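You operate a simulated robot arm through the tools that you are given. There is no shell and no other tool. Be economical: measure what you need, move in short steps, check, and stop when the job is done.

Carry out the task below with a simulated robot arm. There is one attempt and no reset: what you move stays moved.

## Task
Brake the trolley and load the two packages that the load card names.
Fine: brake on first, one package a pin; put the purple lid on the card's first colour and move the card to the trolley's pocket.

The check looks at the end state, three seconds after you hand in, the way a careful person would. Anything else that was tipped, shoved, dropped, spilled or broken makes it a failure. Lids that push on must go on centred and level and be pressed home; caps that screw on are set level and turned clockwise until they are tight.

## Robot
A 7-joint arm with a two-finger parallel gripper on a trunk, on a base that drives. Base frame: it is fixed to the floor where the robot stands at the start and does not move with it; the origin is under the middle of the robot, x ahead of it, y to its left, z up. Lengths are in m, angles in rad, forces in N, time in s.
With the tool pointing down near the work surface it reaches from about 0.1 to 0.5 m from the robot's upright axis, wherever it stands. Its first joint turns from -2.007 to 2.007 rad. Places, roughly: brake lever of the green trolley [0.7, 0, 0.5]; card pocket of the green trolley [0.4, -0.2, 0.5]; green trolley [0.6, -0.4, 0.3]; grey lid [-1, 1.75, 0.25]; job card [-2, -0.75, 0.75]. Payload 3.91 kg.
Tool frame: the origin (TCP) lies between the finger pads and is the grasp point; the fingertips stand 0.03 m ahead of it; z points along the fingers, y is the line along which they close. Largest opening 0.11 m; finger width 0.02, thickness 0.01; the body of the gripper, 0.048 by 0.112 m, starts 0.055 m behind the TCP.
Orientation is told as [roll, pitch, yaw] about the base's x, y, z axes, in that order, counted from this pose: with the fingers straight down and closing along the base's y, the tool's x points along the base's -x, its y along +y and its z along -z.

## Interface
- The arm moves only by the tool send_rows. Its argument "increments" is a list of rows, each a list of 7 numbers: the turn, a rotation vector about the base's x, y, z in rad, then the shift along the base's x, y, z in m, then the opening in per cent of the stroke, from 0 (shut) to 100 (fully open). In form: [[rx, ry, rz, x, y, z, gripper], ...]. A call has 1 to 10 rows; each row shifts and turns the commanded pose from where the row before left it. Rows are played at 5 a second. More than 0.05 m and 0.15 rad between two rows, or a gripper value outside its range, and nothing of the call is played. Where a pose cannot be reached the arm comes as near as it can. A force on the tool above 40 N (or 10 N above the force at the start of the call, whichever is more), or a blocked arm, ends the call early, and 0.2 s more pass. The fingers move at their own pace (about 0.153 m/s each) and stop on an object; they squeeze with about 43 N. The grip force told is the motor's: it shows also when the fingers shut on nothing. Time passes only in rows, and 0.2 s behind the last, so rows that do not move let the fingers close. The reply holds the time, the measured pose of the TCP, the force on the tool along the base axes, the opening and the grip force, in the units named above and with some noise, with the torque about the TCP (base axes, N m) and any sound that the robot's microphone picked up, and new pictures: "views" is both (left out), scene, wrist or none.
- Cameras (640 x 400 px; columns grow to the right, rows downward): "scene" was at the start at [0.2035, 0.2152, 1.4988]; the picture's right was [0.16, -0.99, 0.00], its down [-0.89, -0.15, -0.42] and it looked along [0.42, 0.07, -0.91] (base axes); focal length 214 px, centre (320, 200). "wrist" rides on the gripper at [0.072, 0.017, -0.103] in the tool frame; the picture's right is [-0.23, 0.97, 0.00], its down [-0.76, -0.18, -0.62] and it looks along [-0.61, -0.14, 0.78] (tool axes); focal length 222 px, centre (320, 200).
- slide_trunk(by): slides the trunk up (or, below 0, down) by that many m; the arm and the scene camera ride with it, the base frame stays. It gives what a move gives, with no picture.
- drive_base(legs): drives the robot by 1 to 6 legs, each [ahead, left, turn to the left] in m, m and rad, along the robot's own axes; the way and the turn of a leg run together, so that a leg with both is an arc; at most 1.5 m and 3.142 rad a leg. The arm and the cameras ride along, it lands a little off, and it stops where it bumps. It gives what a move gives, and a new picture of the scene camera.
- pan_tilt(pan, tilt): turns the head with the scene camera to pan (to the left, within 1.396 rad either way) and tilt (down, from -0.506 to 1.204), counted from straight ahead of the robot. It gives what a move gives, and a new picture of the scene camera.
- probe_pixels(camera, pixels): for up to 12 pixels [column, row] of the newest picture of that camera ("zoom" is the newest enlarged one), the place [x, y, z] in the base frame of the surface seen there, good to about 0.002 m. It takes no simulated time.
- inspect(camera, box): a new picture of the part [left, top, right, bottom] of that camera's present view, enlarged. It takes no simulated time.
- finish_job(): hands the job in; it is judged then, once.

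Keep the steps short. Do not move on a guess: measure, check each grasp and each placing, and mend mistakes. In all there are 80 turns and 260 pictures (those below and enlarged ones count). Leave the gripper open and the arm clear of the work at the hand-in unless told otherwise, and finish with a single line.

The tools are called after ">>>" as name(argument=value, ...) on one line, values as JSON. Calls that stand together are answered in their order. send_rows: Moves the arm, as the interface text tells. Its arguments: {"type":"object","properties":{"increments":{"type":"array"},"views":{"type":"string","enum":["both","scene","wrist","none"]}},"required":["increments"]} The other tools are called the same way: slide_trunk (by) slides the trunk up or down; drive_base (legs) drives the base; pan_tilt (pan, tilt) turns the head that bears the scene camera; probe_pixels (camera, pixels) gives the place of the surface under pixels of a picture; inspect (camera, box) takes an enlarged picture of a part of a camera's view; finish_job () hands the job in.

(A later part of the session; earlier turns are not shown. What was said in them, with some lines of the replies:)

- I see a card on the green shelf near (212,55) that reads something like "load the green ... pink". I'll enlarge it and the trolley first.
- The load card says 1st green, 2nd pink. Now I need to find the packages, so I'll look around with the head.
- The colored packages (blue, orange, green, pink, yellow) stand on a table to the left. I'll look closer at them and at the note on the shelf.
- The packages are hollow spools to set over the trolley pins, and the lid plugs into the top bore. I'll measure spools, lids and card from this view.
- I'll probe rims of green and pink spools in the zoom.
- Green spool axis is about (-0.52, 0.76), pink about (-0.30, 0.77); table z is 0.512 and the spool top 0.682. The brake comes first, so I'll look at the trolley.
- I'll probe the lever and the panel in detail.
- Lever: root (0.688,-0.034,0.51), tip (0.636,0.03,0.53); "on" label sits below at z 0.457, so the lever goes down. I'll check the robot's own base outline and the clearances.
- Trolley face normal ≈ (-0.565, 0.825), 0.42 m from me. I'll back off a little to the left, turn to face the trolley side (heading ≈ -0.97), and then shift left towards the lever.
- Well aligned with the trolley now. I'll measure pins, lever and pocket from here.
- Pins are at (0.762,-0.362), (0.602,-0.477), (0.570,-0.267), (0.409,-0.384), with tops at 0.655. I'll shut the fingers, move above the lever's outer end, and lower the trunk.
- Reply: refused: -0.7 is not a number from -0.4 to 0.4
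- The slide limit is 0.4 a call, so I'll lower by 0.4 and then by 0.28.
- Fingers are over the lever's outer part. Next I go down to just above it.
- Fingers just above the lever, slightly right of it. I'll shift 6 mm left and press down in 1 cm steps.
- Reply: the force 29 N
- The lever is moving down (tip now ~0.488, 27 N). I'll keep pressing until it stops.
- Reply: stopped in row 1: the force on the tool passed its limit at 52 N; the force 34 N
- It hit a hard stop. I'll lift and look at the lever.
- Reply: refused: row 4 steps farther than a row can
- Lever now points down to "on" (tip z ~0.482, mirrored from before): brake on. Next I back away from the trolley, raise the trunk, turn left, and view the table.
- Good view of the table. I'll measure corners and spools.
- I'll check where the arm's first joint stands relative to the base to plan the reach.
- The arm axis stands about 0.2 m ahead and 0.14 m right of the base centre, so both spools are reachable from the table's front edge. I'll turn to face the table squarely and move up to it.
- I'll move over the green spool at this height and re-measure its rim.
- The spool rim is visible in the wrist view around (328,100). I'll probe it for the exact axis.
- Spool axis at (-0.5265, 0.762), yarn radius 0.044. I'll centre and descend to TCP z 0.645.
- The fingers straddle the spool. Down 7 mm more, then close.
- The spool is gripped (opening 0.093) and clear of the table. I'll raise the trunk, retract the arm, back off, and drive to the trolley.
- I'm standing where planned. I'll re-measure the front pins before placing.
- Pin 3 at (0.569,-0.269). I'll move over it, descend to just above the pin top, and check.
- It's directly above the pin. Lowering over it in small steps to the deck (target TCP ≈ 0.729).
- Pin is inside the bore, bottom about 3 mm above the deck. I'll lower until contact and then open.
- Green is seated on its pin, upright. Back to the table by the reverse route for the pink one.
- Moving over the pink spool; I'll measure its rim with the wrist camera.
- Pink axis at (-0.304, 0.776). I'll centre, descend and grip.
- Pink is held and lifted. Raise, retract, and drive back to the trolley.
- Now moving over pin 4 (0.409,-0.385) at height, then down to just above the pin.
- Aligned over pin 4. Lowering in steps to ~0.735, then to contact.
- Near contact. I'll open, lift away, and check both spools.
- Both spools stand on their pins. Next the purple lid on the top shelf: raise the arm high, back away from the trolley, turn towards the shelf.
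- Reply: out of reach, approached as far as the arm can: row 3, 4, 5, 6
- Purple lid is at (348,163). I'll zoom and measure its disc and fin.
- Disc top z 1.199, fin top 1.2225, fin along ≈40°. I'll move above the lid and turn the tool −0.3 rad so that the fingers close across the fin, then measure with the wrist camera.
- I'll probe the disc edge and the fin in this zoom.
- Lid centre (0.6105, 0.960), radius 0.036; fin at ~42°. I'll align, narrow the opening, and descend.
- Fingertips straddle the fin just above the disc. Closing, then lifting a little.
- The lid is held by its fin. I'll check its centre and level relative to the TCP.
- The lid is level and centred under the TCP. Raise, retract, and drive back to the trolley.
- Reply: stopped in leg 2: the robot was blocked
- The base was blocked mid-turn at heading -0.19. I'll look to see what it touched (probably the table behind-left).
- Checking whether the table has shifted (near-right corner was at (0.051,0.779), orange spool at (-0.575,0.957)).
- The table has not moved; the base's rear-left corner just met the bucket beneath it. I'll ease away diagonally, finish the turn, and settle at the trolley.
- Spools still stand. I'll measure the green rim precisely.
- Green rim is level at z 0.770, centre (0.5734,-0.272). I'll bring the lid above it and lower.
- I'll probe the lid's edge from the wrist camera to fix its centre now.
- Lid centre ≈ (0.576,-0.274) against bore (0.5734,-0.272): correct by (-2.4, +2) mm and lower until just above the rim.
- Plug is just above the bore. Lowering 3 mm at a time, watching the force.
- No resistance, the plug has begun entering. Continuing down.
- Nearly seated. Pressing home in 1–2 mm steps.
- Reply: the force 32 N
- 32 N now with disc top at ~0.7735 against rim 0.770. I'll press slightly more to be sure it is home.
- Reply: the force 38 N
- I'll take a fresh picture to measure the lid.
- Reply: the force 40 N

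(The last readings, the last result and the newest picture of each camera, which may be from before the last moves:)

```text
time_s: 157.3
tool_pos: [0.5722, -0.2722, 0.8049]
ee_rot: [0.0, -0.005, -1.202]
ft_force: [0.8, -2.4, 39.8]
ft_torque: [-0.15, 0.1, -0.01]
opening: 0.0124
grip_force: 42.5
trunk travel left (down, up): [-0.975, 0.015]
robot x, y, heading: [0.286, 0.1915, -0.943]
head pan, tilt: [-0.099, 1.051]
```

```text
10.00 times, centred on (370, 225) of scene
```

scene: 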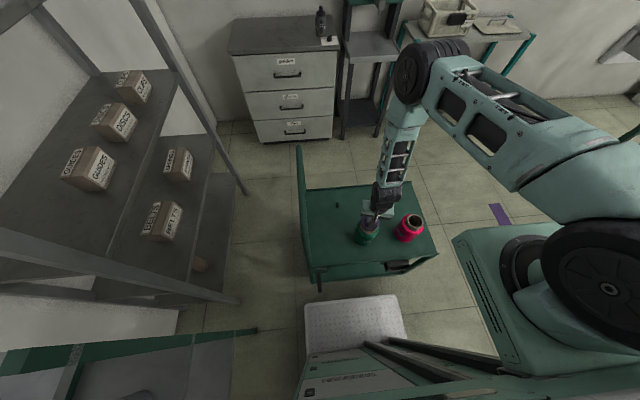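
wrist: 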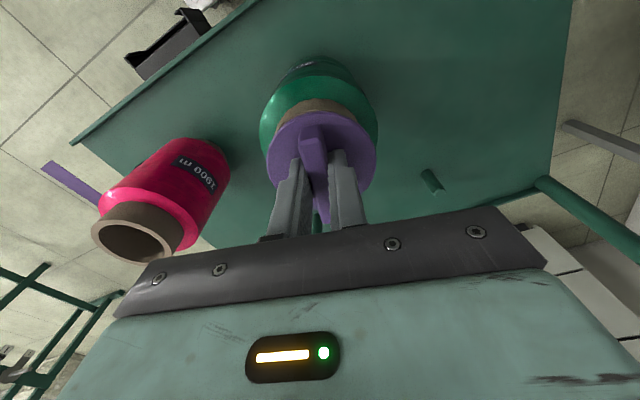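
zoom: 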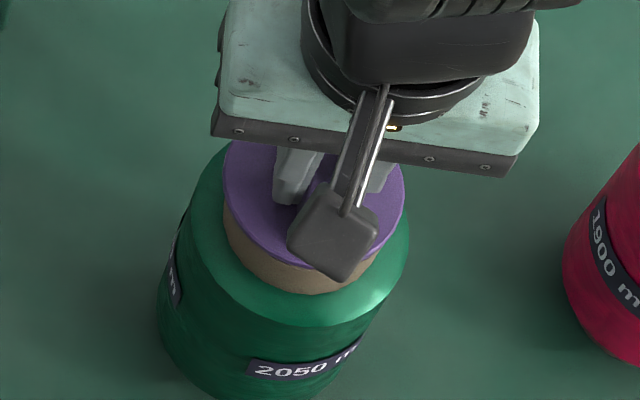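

The lid's disc sits level at 0.775 on the 0.770 rim, fully down. I'll relax the pressure, open, lift off and check.

>>> send_rows(increments=[[0, 0, 0, 0, 0, 0.002, 0], [0, 0, 0, 0, 0, 0, 60], [0, 0, 0, 0, 0, 0, 60], [0, 0, 0, 0, 0, 0.03, 60], [0, 0, 0, 0, 0, 0.045, 60], [0, 0, 0, 0, 0, 0.045, 60], [0, 0, 0, 0, 0, 0.045, 60]])

>>> inspect(camera="scene", box=[345, 205, 395, 245])

>>> probe_pixels(camera="zoom", pixels=[[232, 190], [395, 190], [310, 255], [260, 150], [370, 245], [300, 285], [350, 280]])

```text
time_s: 158.9
tool_pos: [0.5716, -0.2721, 0.9711]
ee_rot: [0.003, -0.002, -1.203]
ft_force: [0.4, 0.2, 0.3]
ft_torque: [-0.01, 0.02, -0.01]
opening: 0.0661
grip_force: 0.1
trunk travel left (down, up): [-0.975, 0.015]
robot x, y, heading: [0.2886, 0.1956, -0.944]
head pan, tilt: [-0.099, 1.051]
```

scene: 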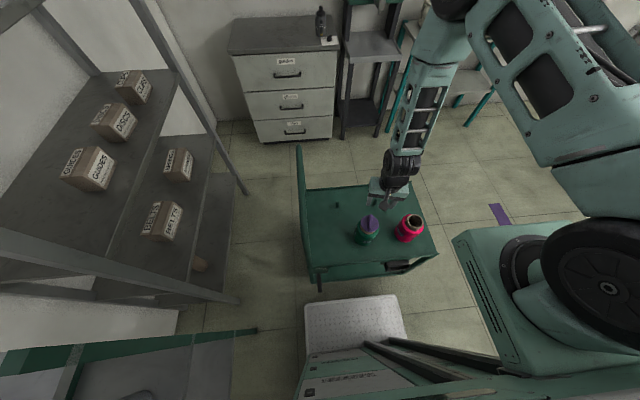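
wrist: 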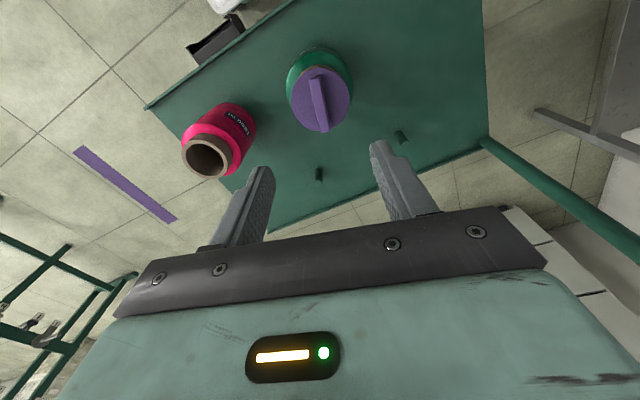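

```text
10.00 times, centred on (370, 225) of scene
```

zoom: 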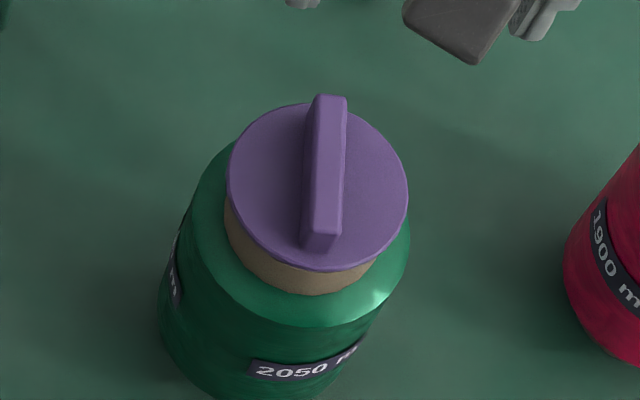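

```text
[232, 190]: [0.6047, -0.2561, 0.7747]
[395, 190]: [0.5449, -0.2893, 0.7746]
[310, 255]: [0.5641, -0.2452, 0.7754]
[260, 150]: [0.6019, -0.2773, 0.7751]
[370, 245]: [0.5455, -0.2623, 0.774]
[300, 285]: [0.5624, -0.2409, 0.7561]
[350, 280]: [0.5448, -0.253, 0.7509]
```

The lid is seated centred and level. Now the card: first I measure the trolley pocket from here.

>>> inspect(camera="scene", box=[375, 250, 425, 285])

>>> pan_tilt(pan=1.3, tilt=0.8)

>>> inspect(camera="scene", box=[190, 150, 270, 210])

```text
11.43 times, centred on (400, 268) of scene
```

zoom: 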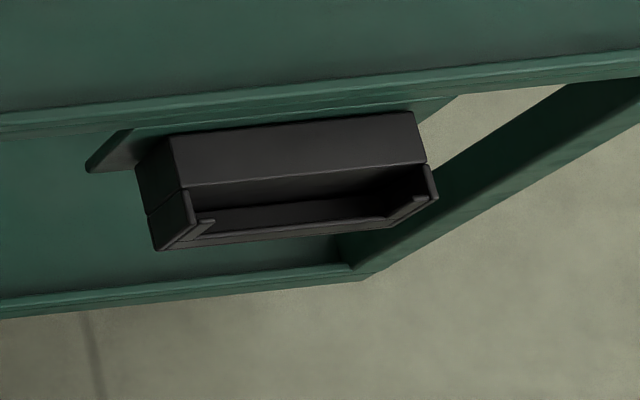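

```text
time_s: 160.4
tool_pos: [0.5739, -0.2708, 0.9707]
ee_rot: [0.003, -0.001, -1.202]
ft_force: [0.0, 0.9, 0.0]
ft_torque: [-0.02, 0.0, 0.0]
opening: 0.066
grip_force: 0.1
trunk travel left (down, up): [-0.975, 0.015]
robot x, y, heading: [0.2933, 0.1935, -0.941]
head pan, tilt: [1.3, 0.799]
```

scene: 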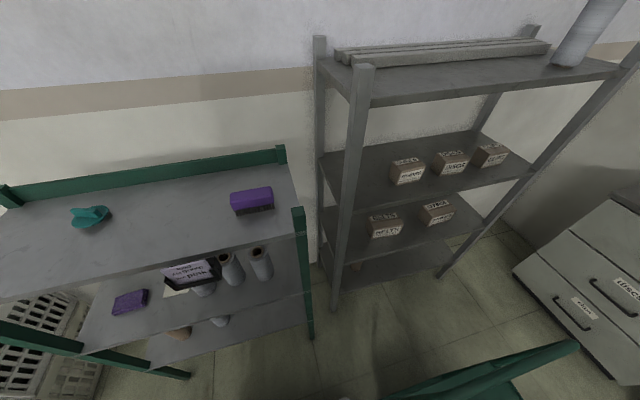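

```text
6.67 times, centred on (230, 180) of scene
```

zoom: 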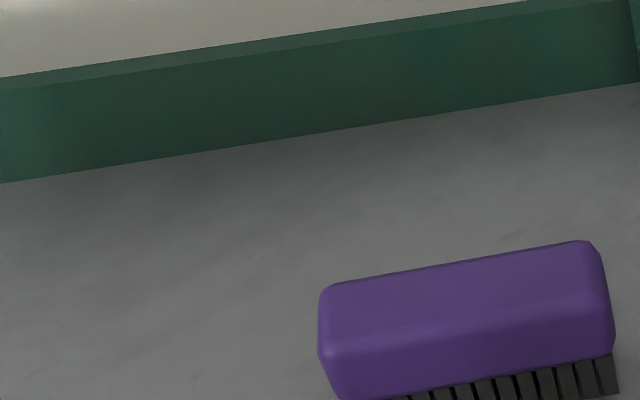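

I'll raise and retract the arm, back off less this time (farther from the table), and turn to face the shelf's card holder.

>>> send_rows(increments=[[0, 0, 0, 0, 0, 0.048, 60], [0, 0, 0, 0, 0, 0.048, 60], [0, 0, 0, -0.018, 0, 0.045, 60], [0, 0, 0, -0.018, 0, 0.045, 60], [0, 0, 0, -0.02, 0, 0.045, 60], [0, 0, 0, -0.02, 0, 0.045, 60], [0, 0, 0, -0.02, 0, 0.045, 60], [0, 0, 0, -0.02, 0, 0.045, 60], [0, 0, 0, -0.02, 0, 0.02, 60], [0, 0, 0, -0.02, 0, 0, 60]], views="none")

>>> drive_base(legs=[[-0.12, 0, 0], [0, 0, 1.46], [0.126, 0.041, 0]])

>>> pan_tilt(pan=0.1, tilt=0.9)

```text
time_s: 162.6
tool_pos: [0.4148, -0.2715, 1.3571]
ee_rot: [0.003, -0.001, -1.203]
ft_force: [0.5, 0.2, 0.1]
ft_torque: [-0.03, 0.0, 0.03]
opening: 0.0661
grip_force: 0.1
trunk travel left (down, up): [-0.975, 0.015]
robot x, y, heading: [0.2888, 0.1956, -0.941]
head pan, tilt: [1.3, 0.799]
```

```text
time_s: 168.3
tool_pos: [0.7822, 0.4638, 1.3574]
ee_rot: [0.003, -0.003, 0.256]
ft_force: [0.0, -0.6, 0.1]
ft_torque: [0.0, -0.02, 0.04]
opening: 0.0658
grip_force: 0.1
trunk travel left (down, up): [-0.975, 0.015]
robot x, y, heading: [0.3082, 0.3917, 0.512]
head pan, tilt: [1.3, 0.799]
```

scene: 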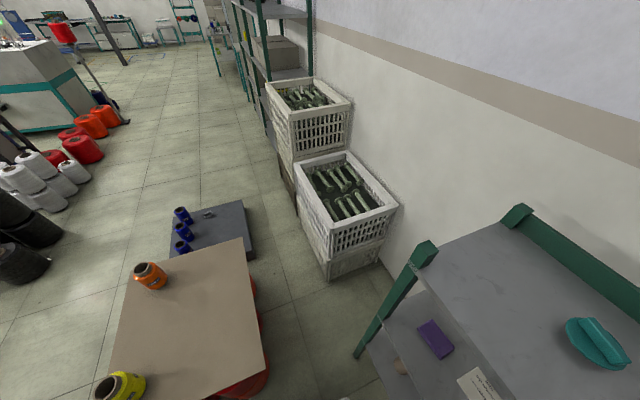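

```text
time_s: 169.7
tool_pos: [0.7828, 0.4652, 1.3569]
ee_rot: [0.002, -0.002, 0.256]
ft_force: [0.3, 0.0, -0.3]
ft_torque: [-0.03, 0.02, -0.02]
opening: 0.0662
grip_force: 0.0
trunk travel left (down, up): [-0.975, 0.015]
robot x, y, heading: [0.3067, 0.3944, 0.513]
head pan, tilt: [0.099, 0.901]
```

scene: 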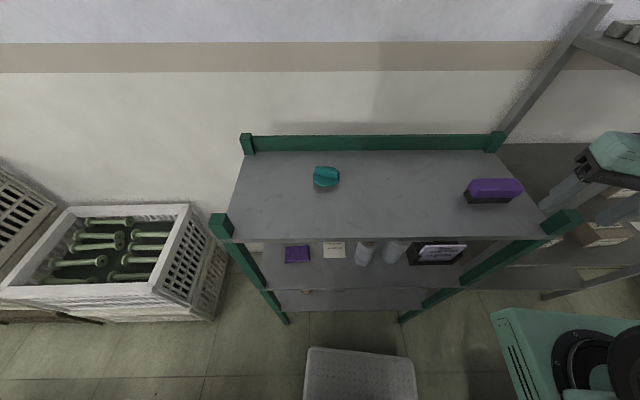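

The table is fine. The card holder shows at (437,253). I'll zoom and probe it.

>>> inspect(camera="scene", box=[395, 225, 485, 281])

>>> probe_pixels(camera="zoom", pixels=[[170, 140], [480, 140], [320, 140], [320, 190], [320, 240], [180, 230], [470, 230], [120, 150], [520, 150], [320, 100], [320, 265], [120, 60]])

```text
7.11 times, centred on (440, 253) of scene
```

zoom: 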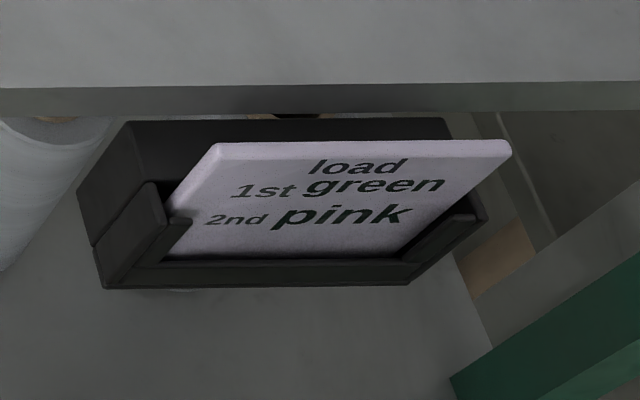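

```text
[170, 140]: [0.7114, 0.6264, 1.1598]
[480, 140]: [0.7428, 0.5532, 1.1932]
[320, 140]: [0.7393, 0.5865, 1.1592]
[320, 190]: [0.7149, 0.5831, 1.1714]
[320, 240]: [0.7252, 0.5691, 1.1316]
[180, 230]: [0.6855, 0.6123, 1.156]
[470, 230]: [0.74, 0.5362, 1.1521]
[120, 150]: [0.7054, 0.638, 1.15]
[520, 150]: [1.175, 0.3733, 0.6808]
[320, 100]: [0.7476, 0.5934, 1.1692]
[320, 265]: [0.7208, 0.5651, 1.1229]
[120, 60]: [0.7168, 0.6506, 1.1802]
```

I'll probe the card's corners and edge thickness.

>>> probe_pixels(camera="zoom", pixels=[[218, 144], [360, 143], [505, 143], [225, 152], [360, 150], [500, 156], [200, 200], [440, 200], [300, 215], [390, 250], [195, 250], [300, 252]])

>>> probe_pixels(camera="zoom", pixels=[[130, 125], [440, 125], [300, 120], [155, 190], [108, 285], [405, 283], [455, 220], [185, 225], [410, 245], [300, 284], [160, 170], [480, 215]])

```text
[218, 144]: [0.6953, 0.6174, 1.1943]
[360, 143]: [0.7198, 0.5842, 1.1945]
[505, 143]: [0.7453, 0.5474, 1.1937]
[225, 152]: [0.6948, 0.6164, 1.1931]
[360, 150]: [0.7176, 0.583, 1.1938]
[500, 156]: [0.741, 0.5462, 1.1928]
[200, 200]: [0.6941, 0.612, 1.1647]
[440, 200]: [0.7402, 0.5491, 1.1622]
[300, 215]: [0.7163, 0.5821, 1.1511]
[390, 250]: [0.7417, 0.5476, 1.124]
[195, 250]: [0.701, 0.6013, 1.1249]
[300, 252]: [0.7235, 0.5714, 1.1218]
```

```text
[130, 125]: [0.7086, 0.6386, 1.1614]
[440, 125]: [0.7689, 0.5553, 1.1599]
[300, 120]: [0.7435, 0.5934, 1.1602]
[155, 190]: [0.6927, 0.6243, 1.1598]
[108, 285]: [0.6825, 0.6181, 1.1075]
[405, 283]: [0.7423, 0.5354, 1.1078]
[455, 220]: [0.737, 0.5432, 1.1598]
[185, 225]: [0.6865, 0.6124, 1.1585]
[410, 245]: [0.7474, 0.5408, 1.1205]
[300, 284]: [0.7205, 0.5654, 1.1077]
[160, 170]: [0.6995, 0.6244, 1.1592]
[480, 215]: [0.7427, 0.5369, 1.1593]
```

The card stands upright: top edge from (0.695,0.617) to (0.745,0.547) at z 1.1945, about 4 mm thick, free above z 1.16. I'll turn the tool by -1.208 rad so the fingers close across it, and move above it at height.

>>> send_rows(increments=[[0, 0, -0.1345, -0.007, 0.013, 0, 22], [0, 0, -0.1345, -0.007, 0.013, 0, 22], [0, 0, -0.1345, -0.007, 0.013, 0, 22], [0, 0, -0.1345, -0.007, 0.013, 0, 22], [0, 0, -0.134, -0.007, 0.013, 0, 22], [0, 0, -0.134, -0.007, 0.013, 0, 22], [0, 0, -0.134, -0.007, 0.013, 0, 22], [0, 0, -0.134, -0.007, 0.013, 0, 22], [0, 0, -0.134, -0.0075, 0.013, 0, 22], [0, 0, 0, 0, 0, -0.03, 22]])

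>>> inspect(camera="scene", box=[380, 200, 500, 290])

```text
time_s: 171.9
tool_pos: [0.7205, 0.5817, 1.3276]
ee_rot: [0.0, -0.003, -0.953]
ft_force: [-0.7, -0.4, 0.4]
ft_torque: [0.0, -0.03, 0.03]
opening: 0.0242
grip_force: 0.1
trunk travel left (down, up): [-0.975, 0.015]
robot x, y, heading: [0.3095, 0.3909, 0.514]
head pan, tilt: [0.099, 0.901]
```

scene: 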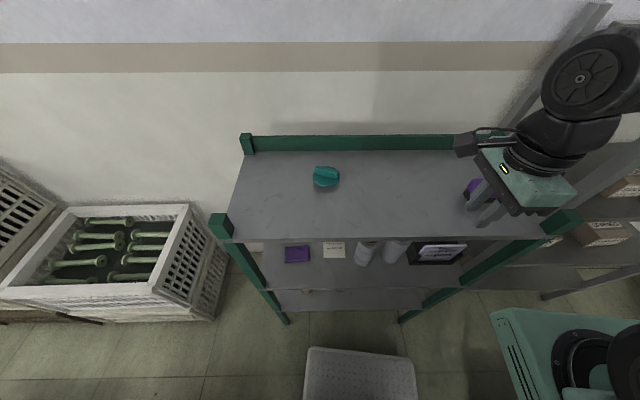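
wrist: 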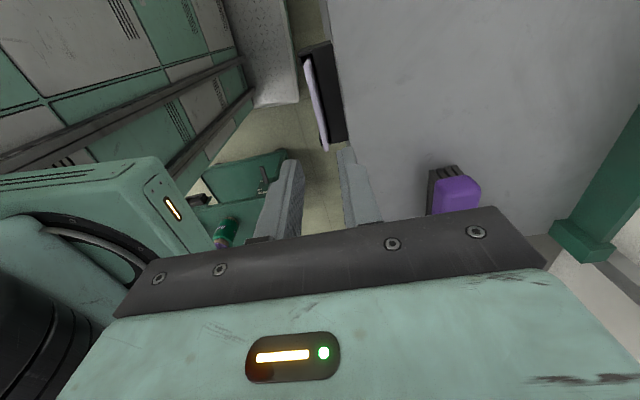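

```text
4.44 times, centred on (440, 245) of scene
```

zoom: 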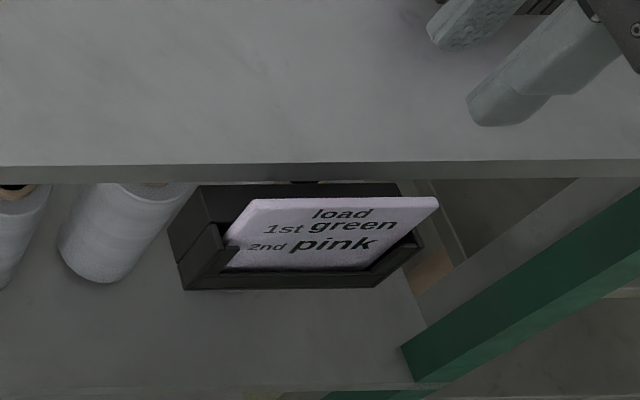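

The wrist view shows the card's top edge at about (318,95) and the shelf edge right of it. I'll probe those for exact alignment.

>>> inspect(camera="wrist", box=[270, 30, 390, 160])

>>> probe_pixels(camera="wrist", pixels=[[308, 62], [311, 80], [316, 100], [320, 120], [324, 145], [306, 70], [335, 100], [345, 130], [340, 70], [312, 100]])

```text
3.08 times, centred on (330, 95) of wrist
```

zoom: 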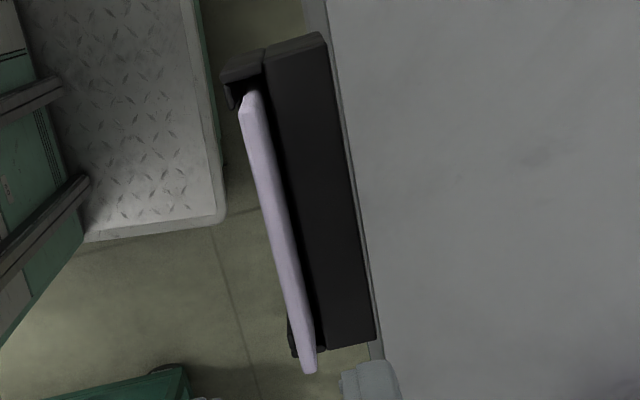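

```text
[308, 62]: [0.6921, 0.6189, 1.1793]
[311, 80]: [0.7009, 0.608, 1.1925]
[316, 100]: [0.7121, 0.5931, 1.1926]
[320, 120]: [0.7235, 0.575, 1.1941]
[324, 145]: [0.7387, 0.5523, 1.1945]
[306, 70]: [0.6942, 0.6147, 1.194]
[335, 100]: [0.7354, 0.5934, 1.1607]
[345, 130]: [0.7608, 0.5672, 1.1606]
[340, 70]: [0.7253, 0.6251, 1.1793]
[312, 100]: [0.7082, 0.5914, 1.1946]
```

Aligned within 2 mm. I'll correct slightly and descend so the tips straddle the card (TCP 1.199), with the rear finger in the 28 mm gap before the shelf edge.

>>> send_rows(increments=[[0, 0, -0.015, -0.0015, -0.001, -0.04, 22], [0, 0, 0, 0, 0, -0.04, 22], [0, 0, 0, 0, 0, -0.03, 22], [0, 0, 0, 0, 0, 0, 22]])

>>> inspect(camera="wrist", box=[250, 30, 400, 230])

>>> inspect(camera="scene", box=[380, 190, 500, 290])

```text
time_s: 172.9
tool_pos: [0.741, 0.6054, 1.2262]
ee_rot: [-0.001, -0.002, -0.966]
ft_force: [-0.4, 0.3, -0.3]
ft_torque: [-0.01, -0.02, -0.03]
opening: 0.0242
grip_force: 0.0
out of reach, approached as far as the arm can: row 1, 2, 3
trunk travel left (down, up): [-0.975, 0.015]
robot x, y, heading: [0.309, 0.3893, 0.515]
head pan, tilt: [0.099, 0.901]
```

scene: 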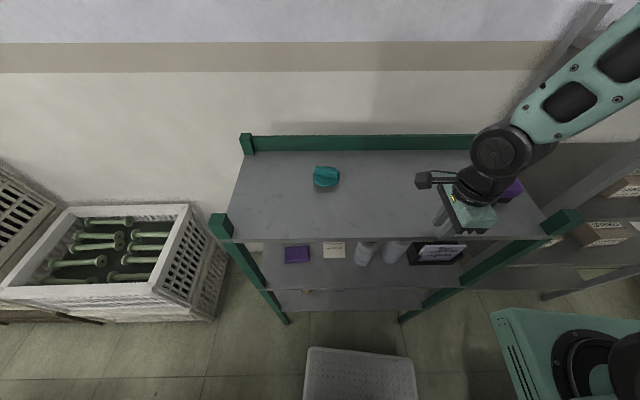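
wrist: 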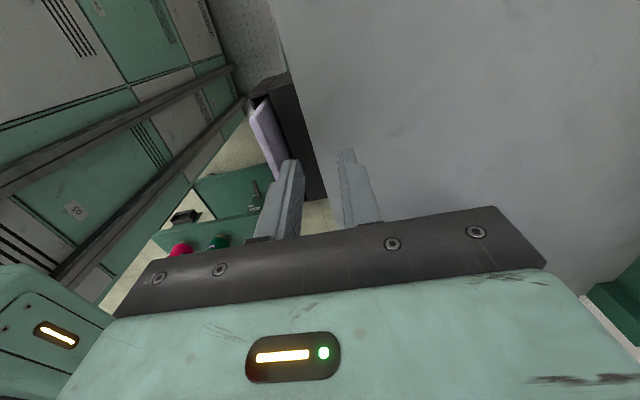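

```text
2.00 times, centred on (325, 130) of wrist
```

zoom: 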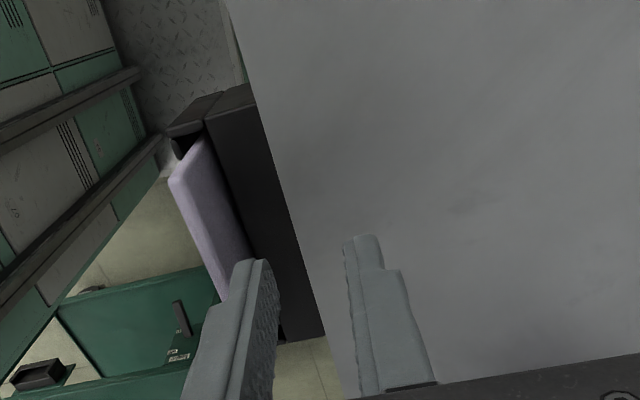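

```text
4.00 times, centred on (440, 240) of scene
```

zoom: 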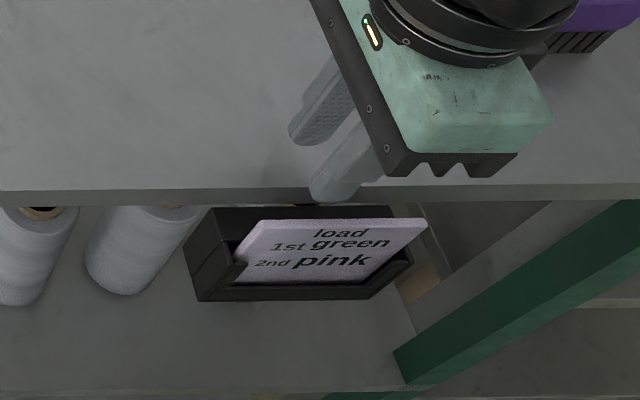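

The spot is too near the arm's axis to reach. I'll lift straight up and back the base off 0.13 m so the card comes into better reach.

>>> send_rows(increments=[[0, 0, 0, 0, 0, 0.04, 22], [0, 0, 0, 0, 0, 0.04, 22], [0, 0, 0, 0, 0, 0.03, 22]], views="none")

>>> drive_base(legs=[[-0.13, 0, 0]])

```text
time_s: 173.7
tool_pos: [0.741, 0.6071, 1.3362]
ee_rot: [0.002, -0.001, -0.967]
ft_force: [0.6, 0.2, 0.1]
ft_torque: [-0.04, 0.01, -0.02]
opening: 0.0242
grip_force: 0.1
trunk travel left (down, up): [-0.975, 0.015]
robot x, y, heading: [0.3085, 0.3929, 0.517]
head pan, tilt: [0.099, 0.901]
```

```text
time_s: 175.0
tool_pos: [0.6297, 0.5432, 1.3365]
ee_rot: [0.002, -0.002, -0.967]
ft_force: [-1.0, -0.3, 0.0]
ft_torque: [-0.03, 0.0, 0.02]
opening: 0.0241
grip_force: 0.1
trunk travel left (down, up): [-0.975, 0.015]
robot x, y, heading: [0.1951, 0.3278, 0.509]
head pan, tilt: [0.099, 0.901]
```

scene: 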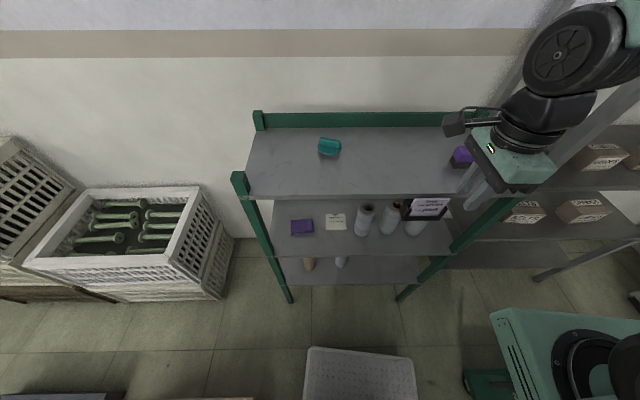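

Now I move back above the card and check reach and alignment.

>>> send_rows(increments=[[0, 0, 0, 0.045, 0.019, 0, 22], [0, 0, 0, 0.044, 0.0185, 0, 22], [0, 0, 0, 0, 0, -0.04, 22], [0, 0, 0, 0, 0, -0.03, 22], [0, 0, 0, 0, 0, 0, 22]])

>>> inspect(camera="wrist", box=[250, 30, 400, 180])

```text
time_s: 176.2
tool_pos: [0.7183, 0.5815, 1.2656]
ee_rot: [0.001, -0.002, -0.967]
ft_force: [-0.5, 0.7, 0.8]
ft_torque: [0.0, 0.0, 0.0]
opening: 0.0242
grip_force: 0.1
trunk travel left (down, up): [-0.975, 0.015]
robot x, y, heading: [0.1977, 0.3249, 0.517]
head pan, tilt: [0.099, 0.901]
```

scene: 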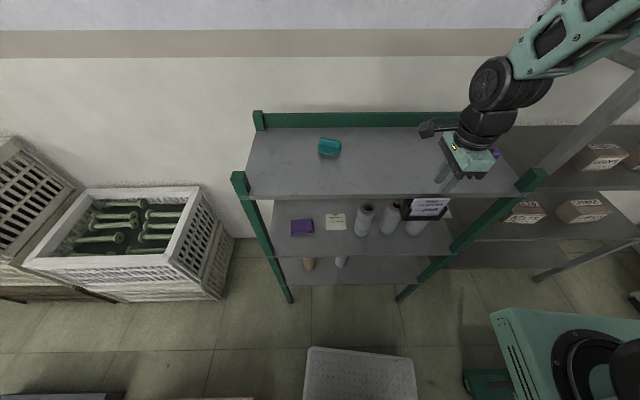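
wrist: 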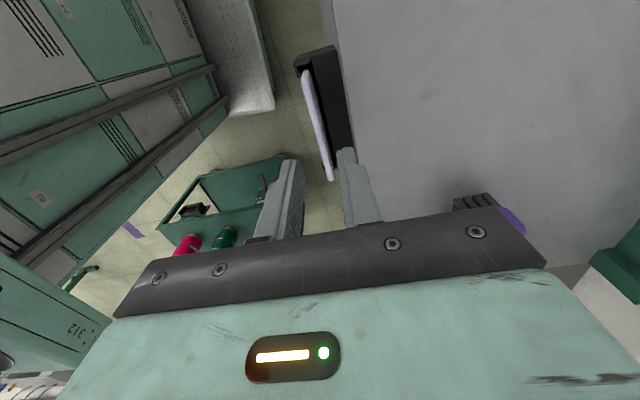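

```text
2.67 times, centred on (325, 105) of wrist
```

zoom: 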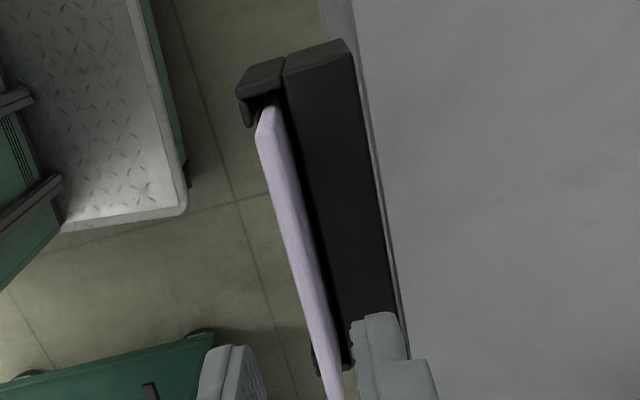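

Probe the card strip once more for the cross-position.

>>> probe_pixels(camera="zoom", pixels=[[290, 210], [297, 210], [303, 210], [310, 280], [317, 280], [322, 280], [327, 350], [333, 350], [272, 135], [262, 135]])

```text
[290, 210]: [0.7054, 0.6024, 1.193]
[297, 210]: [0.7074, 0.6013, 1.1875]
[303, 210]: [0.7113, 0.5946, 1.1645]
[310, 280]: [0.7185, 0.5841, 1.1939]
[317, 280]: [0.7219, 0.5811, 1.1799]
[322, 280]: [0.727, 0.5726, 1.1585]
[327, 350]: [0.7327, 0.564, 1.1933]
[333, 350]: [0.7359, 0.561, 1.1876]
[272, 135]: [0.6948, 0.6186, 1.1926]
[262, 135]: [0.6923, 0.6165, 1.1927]
```

Card centre plane matches the TCP. Descending to 1.199 and closing.

>>> send_rows(increments=[[0, 0, 0, 0, 0, -0.03, 22], [0, 0, 0, 0, 0, -0.025, 22], [0, 0, 0, 0, 0, -0.011, 22], [0, 0, 0, 0, 0, 0, 22]])

>>> inspect(camera="scene", box=[390, 140, 490, 230])

```text
time_s: 177.2
tool_pos: [0.7177, 0.5789, 1.2003]
ee_rot: [0.002, -0.002, -0.969]
ft_force: [0.3, -0.9, -0.5]
ft_torque: [-0.01, 0.01, -0.02]
opening: 0.0243
grip_force: 0.1
trunk travel left (down, up): [-0.975, 0.015]
robot x, y, heading: [0.1955, 0.3293, 0.516]
head pan, tilt: [0.099, 0.901]
```

scene: 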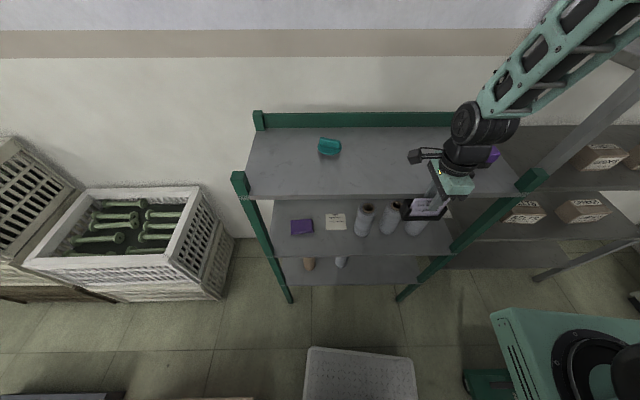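
wrist: 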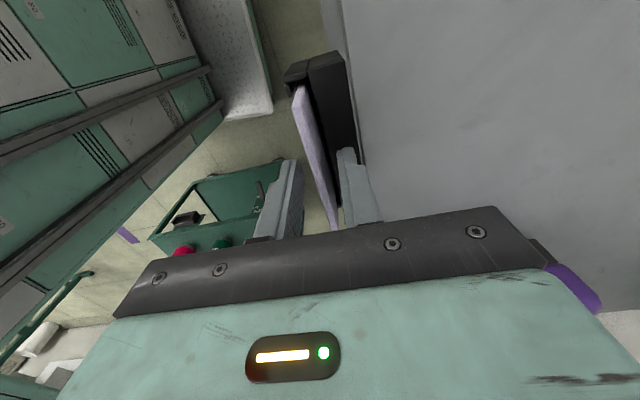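

```text
4.44 times, centred on (440, 185) of scene
```

zoom: 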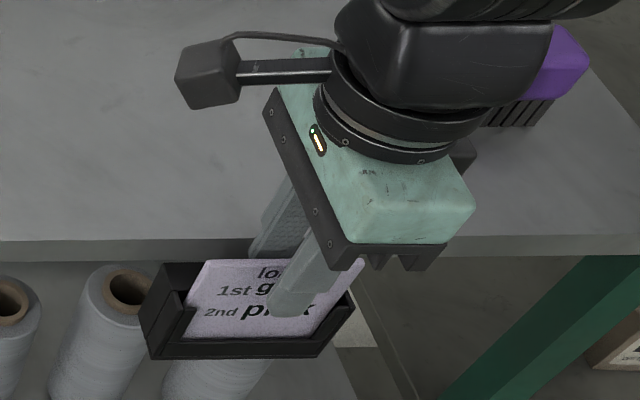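

The fingers straddle the card. I nudge 1.5 mm toward the shelf, close, and check the grip before lifting.

>>> send_rows(increments=[[0, 0, 0, 0.0013, 0.0009, 0, 22], [0, 0, 0, 0, 0, 0, 10], [0, 0, 0, 0, 0, 0, 0], [0, 0, 0, 0, 0, 0, 0]], views="none")

>>> send_rows(increments=[[0, 0, 0, 0, 0, 0.02, 0], [0, 0, 0, 0, 0, 0.03, 0], [0, 0, 0, 0, 0, 0.04, 0], [0, 0, 0, 0, 0, 0.03, 0]])

>>> inspect(camera="scene", box=[390, 120, 490, 230])

```text
time_s: 178.2
tool_pos: [0.7204, 0.5814, 1.2]
ee_rot: [0.002, -0.001, -0.967]
ft_force: [1.3, -0.5, 0.1]
ft_torque: [0.0, 0.0, 0.01]
opening: 0.0045
grip_force: 43.0
trunk travel left (down, up): [-0.975, 0.015]
robot x, y, heading: [0.1891, 0.3285, 0.513]
head pan, tilt: [0.099, 0.901]
```

```text
time_s: 179.2
tool_pos: [0.7204, 0.5816, 1.3193]
ee_rot: [0.002, -0.003, -0.967]
ft_force: [-0.5, 0.5, -0.8]
ft_torque: [-0.03, 0.06, -0.03]
opening: 0.005
grip_force: 42.8
trunk travel left (down, up): [-0.975, 0.015]
robot x, y, heading: [0.1953, 0.325, 0.516]
head pan, tilt: [0.099, 0.901]
```

scene: 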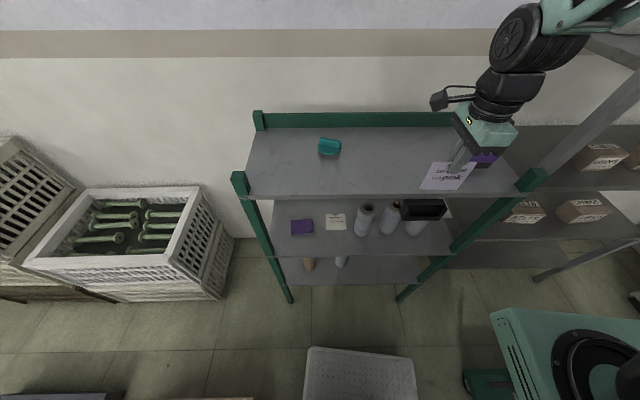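
wrist: 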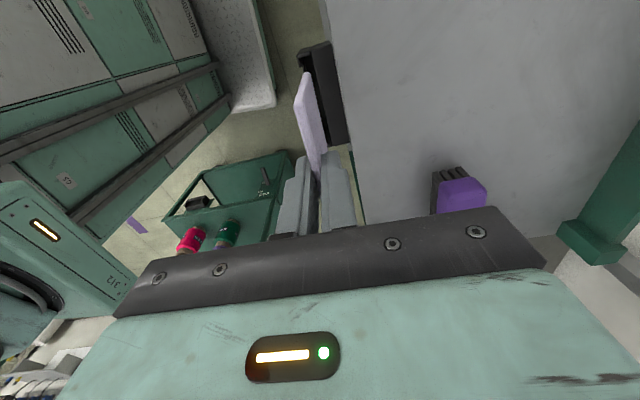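

```text
3.64 times, centred on (440, 175) of scene
5 turns are left
```

zoom: 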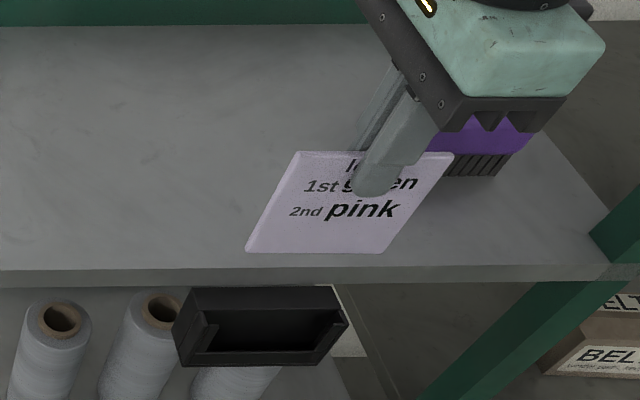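

The card is out and held. With 5 turns left, I'll combine steps: raise, move away from the table, turn, stop ~0.1 m farther back from the trolley, and photograph the pocket.

>>> send_rows(increments=[[0, 0, 0, 0, 0, 0.035, 0], [0, 0, 0, -0.03, -0.017, 0, 0]], views="none")

>>> drive_base(legs=[[0.012, -0.071, 0], [0, 0, -1.458]])

>>> pan_tilt(pan=-0.1, tilt=1.05)

>>> inspect(camera="scene", box=[360, 218, 432, 263])

```text
time_s: 179.8
tool_pos: [0.6896, 0.5647, 1.3539]
ee_rot: [0.001, -0.004, -0.97]
ft_force: [-0.3, 1.1, 0.1]
ft_torque: [-0.04, -0.01, -0.02]
opening: 0.0045
grip_force: 42.9
trunk travel left (down, up): [-0.975, 0.015]
robot x, y, heading: [0.1931, 0.3278, 0.516]
head pan, tilt: [0.099, 0.901]
```

```text
time_s: 184.4
tool_pos: [0.5288, -0.1955, 1.3541]
ee_rot: [0.002, -0.003, -2.43]
ft_force: [1.0, 0.2, 0.0]
ft_torque: [-0.01, -0.03, -0.01]
opening: 0.0045
grip_force: 43.3
trunk travel left (down, up): [-0.975, 0.015]
robot x, y, heading: [0.237, 0.2715, -0.946]
head pan, tilt: [0.099, 0.901]
```

scene: 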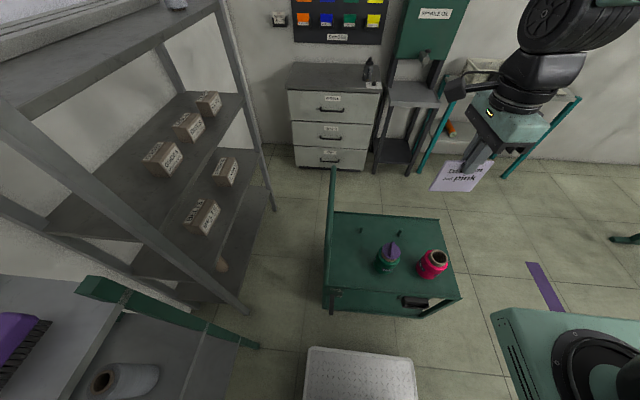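

```text
time_s: 185.1
tool_pos: [0.5292, -0.1955, 1.3535]
ee_rot: [0.003, -0.003, -2.43]
ft_force: [-0.3, -0.5, -0.1]
ft_torque: [-0.03, 0.0, -0.02]
opening: 0.0047
grip_force: 43.4
trunk travel left (down, up): [-0.975, 0.015]
robot x, y, heading: [0.239, 0.2689, -0.945]
head pan, tilt: [-0.099, 1.051]
```

scene: 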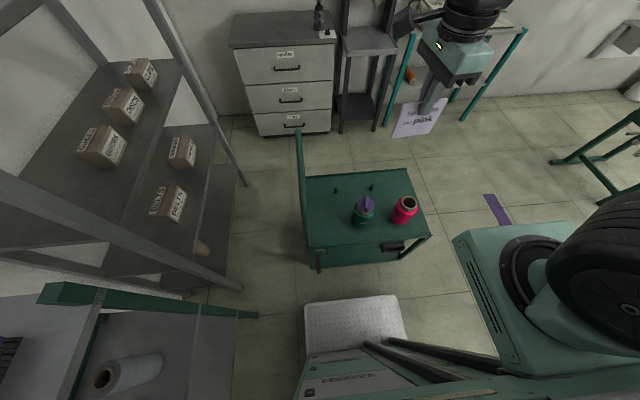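

```text
8.89 times, centred on (396, 240) of scene
4 turns are left
```

zoom: 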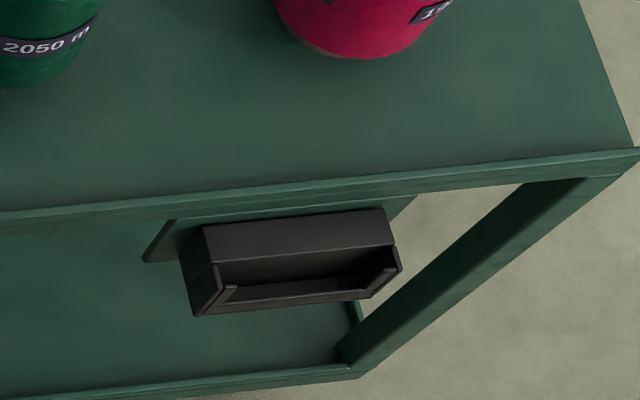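

Landed exactly as planned; the pocket is clear in the zoom. I'll probe its corners, lower the trunk, and bring the card to hover above the estimated pocket place.

>>> probe_pixels(camera="zoom", pixels=[[207, 232], [300, 224], [382, 214], [217, 260], [300, 250], [390, 241], [219, 291], [233, 289], [400, 268], [388, 271], [197, 311], [369, 295]])

>>> probe_pixels(camera="zoom", pixels=[[283, 305], [283, 299], [283, 292], [283, 280], [283, 270], [283, 262], [330, 200], [250, 210], [215, 275], [398, 258], [340, 290], [240, 300]])

>>> slide_trunk(by=-0.3)

>>> send_rows(increments=[[0, 0, -0.021, -0.041, -0.0124, 0, 0], [0, 0, -0.021, -0.041, -0.0124, 0, 0], [0, 0, -0.021, -0.041, -0.0124, 0, 0], [0, 0, -0.02, -0.041, -0.0124, 0, 0], [0, 0, 0, 0, 0, -0.048, 0], [0, 0, 0, 0, 0, -0.048, 0], [0, 0, 0, 0, 0, -0.048, 0], [0, 0, 0, 0, 0, -0.048, 0], [0, 0, 0, 0, 0, -0.048, 0], [0, 0, 0, 0, 0, 0, 0]])

>>> inspect(camera="wrist", box=[220, 30, 420, 200])

```text
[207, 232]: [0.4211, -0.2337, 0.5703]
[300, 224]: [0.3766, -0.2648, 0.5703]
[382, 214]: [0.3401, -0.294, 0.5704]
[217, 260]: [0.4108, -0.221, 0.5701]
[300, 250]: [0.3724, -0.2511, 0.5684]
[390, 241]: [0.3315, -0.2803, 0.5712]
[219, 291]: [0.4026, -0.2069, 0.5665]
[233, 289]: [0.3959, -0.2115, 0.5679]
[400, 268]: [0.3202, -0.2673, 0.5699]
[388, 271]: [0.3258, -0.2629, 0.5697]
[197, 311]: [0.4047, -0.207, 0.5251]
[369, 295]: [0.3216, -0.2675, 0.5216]
```

```text
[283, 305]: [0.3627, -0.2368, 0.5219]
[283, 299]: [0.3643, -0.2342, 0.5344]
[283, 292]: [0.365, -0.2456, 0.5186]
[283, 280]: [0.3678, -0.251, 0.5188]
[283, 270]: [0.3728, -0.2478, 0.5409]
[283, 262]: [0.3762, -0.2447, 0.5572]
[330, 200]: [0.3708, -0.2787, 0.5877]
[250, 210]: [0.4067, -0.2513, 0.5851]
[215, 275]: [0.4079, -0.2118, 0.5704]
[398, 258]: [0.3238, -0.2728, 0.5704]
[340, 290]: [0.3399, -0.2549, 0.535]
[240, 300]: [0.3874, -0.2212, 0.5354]
```

```text
time_s: 188.1
tool_pos: [0.5284, -0.195, 1.0537]
ee_rot: [0.004, -0.002, -2.429]
ft_force: [0.2, -0.2, -0.2]
ft_torque: [-0.02, 0.01, 0.01]
opening: 0.0047
grip_force: 43.1
trunk travel left (down, up): [-0.675, 0.315]
robot x, y, heading: [0.2406, 0.2682, -0.948]
head pan, tilt: [-0.099, 1.051]
```

```text
time_s: 190.3
tool_pos: [0.3657, -0.2456, 0.8142]
ee_rot: [0.002, -0.003, -2.512]
ft_force: [0.4, 0.3, -0.5]
ft_torque: [0.0, 0.02, -0.01]
opening: 0.0046
grip_force: 42.9
trunk travel left (down, up): [-0.675, 0.315]
robot x, y, heading: [0.2388, 0.2701, -0.954]
head pan, tilt: [-0.099, 1.051]
```

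scene: 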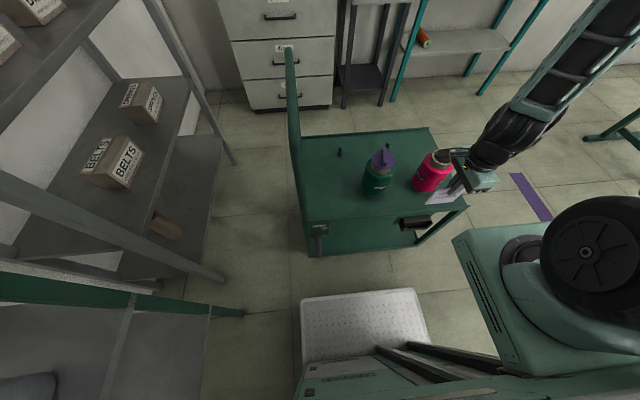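
wrist: 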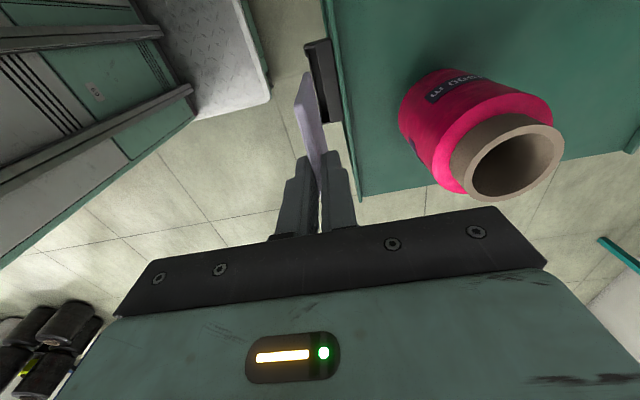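

```text
2.35 times, centred on (320, 115) of wrist
3 turns are left
```

zoom: 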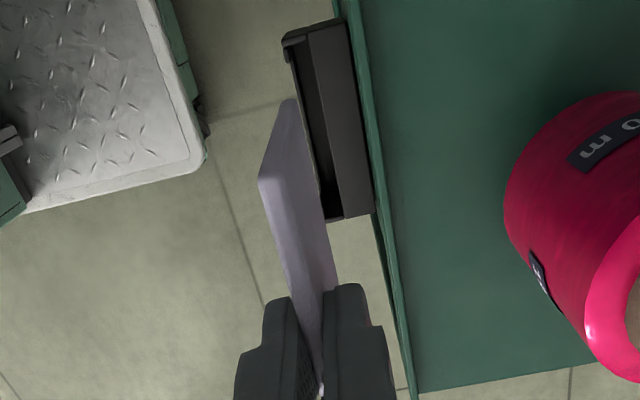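

Pocket frame: front-bottom corners (0.405,-0.207)/(0.322,-0.2675), slot centre plane 9 mm behind the front; target TCP is (0.3683,-0.2443), seated at z ≈ 0.610. I'll lower slowly to just above seated and look.

>>> send_rows(increments=[[0, 0, 0, 0.0026, 0.0013, -0.045, 0], [0, 0, 0, 0, 0, -0.045, 0], [0, 0, 0, 0, 0, -0.03, 0], [0, 0, 0, 0, 0, -0.015, 0], [0, 0, 0, 0, 0, -0.012, 0], [0, 0, 0, 0, 0, -0.012, 0], [0, 0, 0, 0, 0, -0.012, 0], [0, 0, 0, 0, 0, -0.012, 0], [0, 0, 0, 0, 0, -0.012, 0], [0, 0, 0, 0, 0, 0, 0]])

>>> inspect(camera="scene", box=[385, 190, 445, 245])

>>> inspect(camera="wrist", box=[250, 50, 380, 190])

```text
time_s: 192.5
tool_pos: [0.3679, -0.2432, 0.6198]
ee_rot: [0.003, -0.003, -2.513]
ft_force: [-1.8, -0.8, -0.2]
ft_torque: [-0.1, 0.13, -0.02]
opening: 0.0046
grip_force: 43.0
trunk travel left (down, up): [-0.675, 0.315]
robot x, y, heading: [0.2403, 0.2699, -0.95]
head pan, tilt: [-0.099, 1.051]
```

scene: 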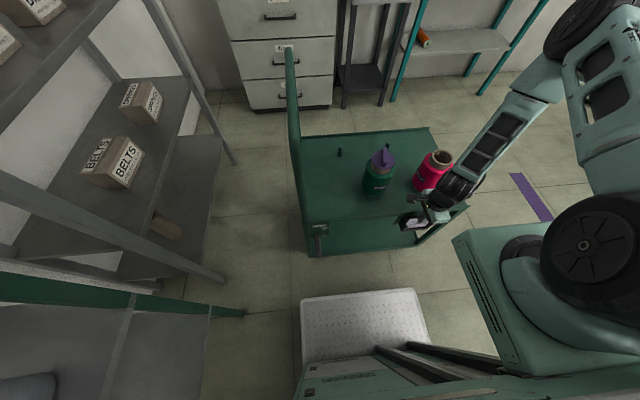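
wrist: 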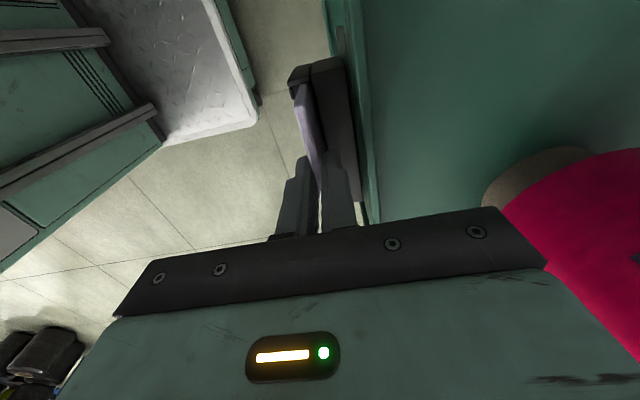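

```text
7.27 times, centred on (415, 218) of scene
```

zoom: 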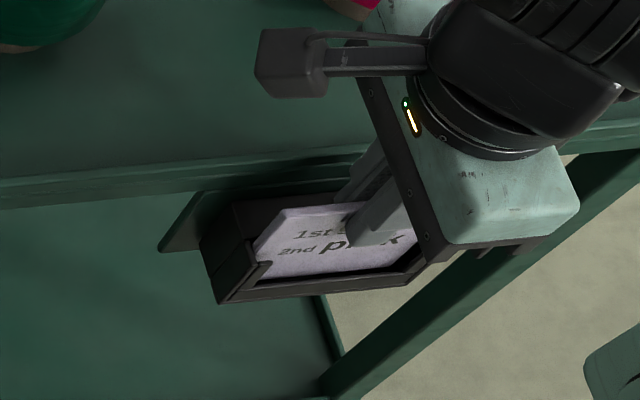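

```text
2.86 times, centred on (315, 120) of wrist
2 turns are left
```

zoom: 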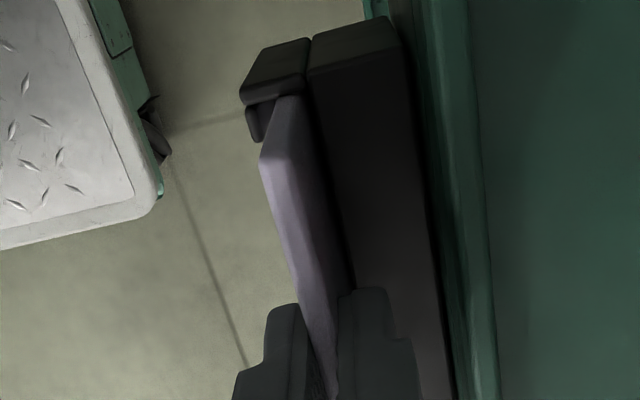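

The card sits in the slot behind the front posts, 1 cm above seated. I'll lower the rest, open slightly (the deck edge is close), lift straight out, then open fully and check.

>>> send_rows(increments=[[0, 0, 0, 0, 0, -0.004, 0], [0, 0, 0, 0, 0, -0.003, 0], [0, 0, 0, 0, 0, -0.002, 0], [0, 0, 0, 0, 0, 0, 14], [0, 0, 0, 0, 0, 0, 15], [0, 0, 0, 0, 0, 0, 15]], views="none")

>>> send_rows(increments=[[0, 0, 0, 0, 0, 0.01, 15], [0, 0, 0, 0, 0, 0.02, 15], [0, 0, 0, 0, 0, 0.04, 15], [0, 0, 0, 0, 0, 0.048, 40], [0, 0, 0, 0, 0, 0.048, 100], [0, 0, 0, 0, 0, 0.048, 100], [0, 0, 0, 0, 0, 0.048, 100], [0, 0, 0, -0.02, 0.03, 0.03, 100], [0, 0, 0, 0, 0, 0, 100]])

>>> inspect(camera="scene", box=[385, 190, 445, 245])

>>> inspect(camera="scene", box=[290, 120, 480, 260])

```text
time_s: 193.9
tool_pos: [0.3678, -0.2429, 0.6104]
ee_rot: [0.004, -0.002, -2.512]
ft_force: [-0.4, -0.1, 0.4]
ft_torque: [-0.01, -0.04, -0.01]
opening: 0.0163
grip_force: 0.0
trunk travel left (down, up): [-0.675, 0.315]
robot x, y, heading: [0.2402, 0.2691, -0.948]
head pan, tilt: [-0.099, 1.051]
```

```text
time_s: 195.9
tool_pos: [0.359, -0.2452, 0.9042]
ee_rot: [-0.002, -0.002, -2.513]
ft_force: [-0.1, -0.9, -0.1]
ft_torque: [0.02, -0.01, 0.03]
opening: 0.1101
grip_force: 0.2
out of reach, approached as far as the arm can: row 8
trunk travel left (down, up): [-0.675, 0.315]
robot x, y, heading: [0.2373, 0.2678, -0.948]
head pan, tilt: [-0.099, 1.051]
```

scene: 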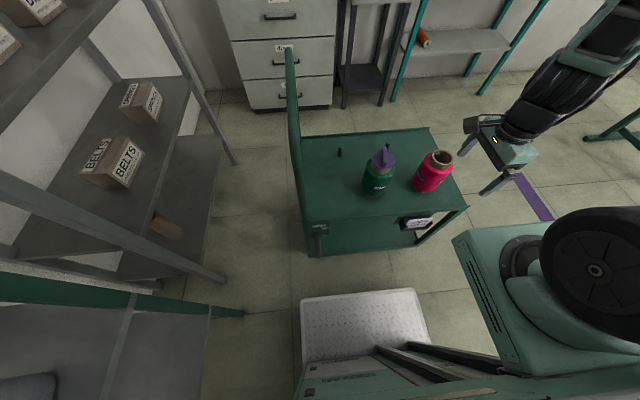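
wrist: 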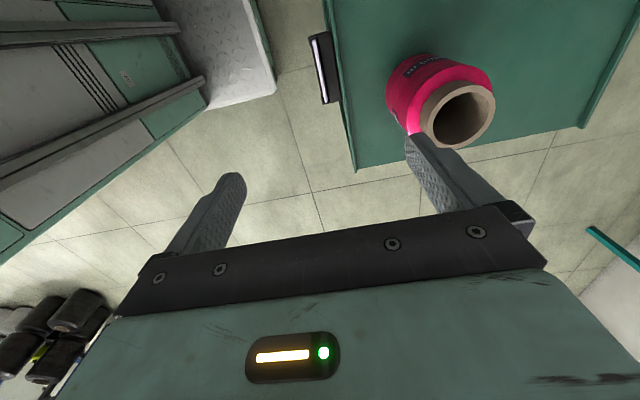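

```text
7.27 times, centred on (415, 218) of scene
```

zoom: 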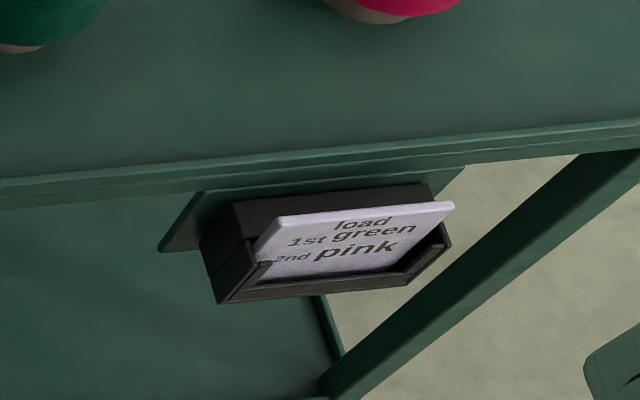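

```text
2.86 times, centred on (385, 190) of scene
1 turns are left
```

zoom: 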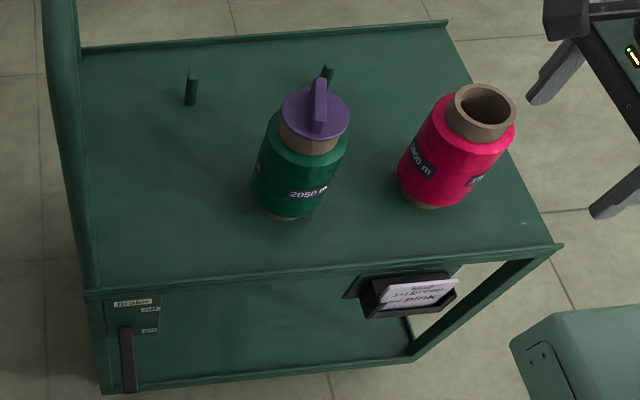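

The card is in the trolley's pocket, the brake is on, both spools stand on their own pins, and the purple lid is on the green one. The gripper is open and clear, so I'm handing in.

>>> finish_job()

```text
The job is handed in.
```

The trolley is braked, the green and pink packages are on separate pins, the purple lid is pressed home on the green one, and the card is in the trolley's pocket; the base bumped something once during a turn, most likely the bucket under the table, and nothing I checked afterwards had moved.
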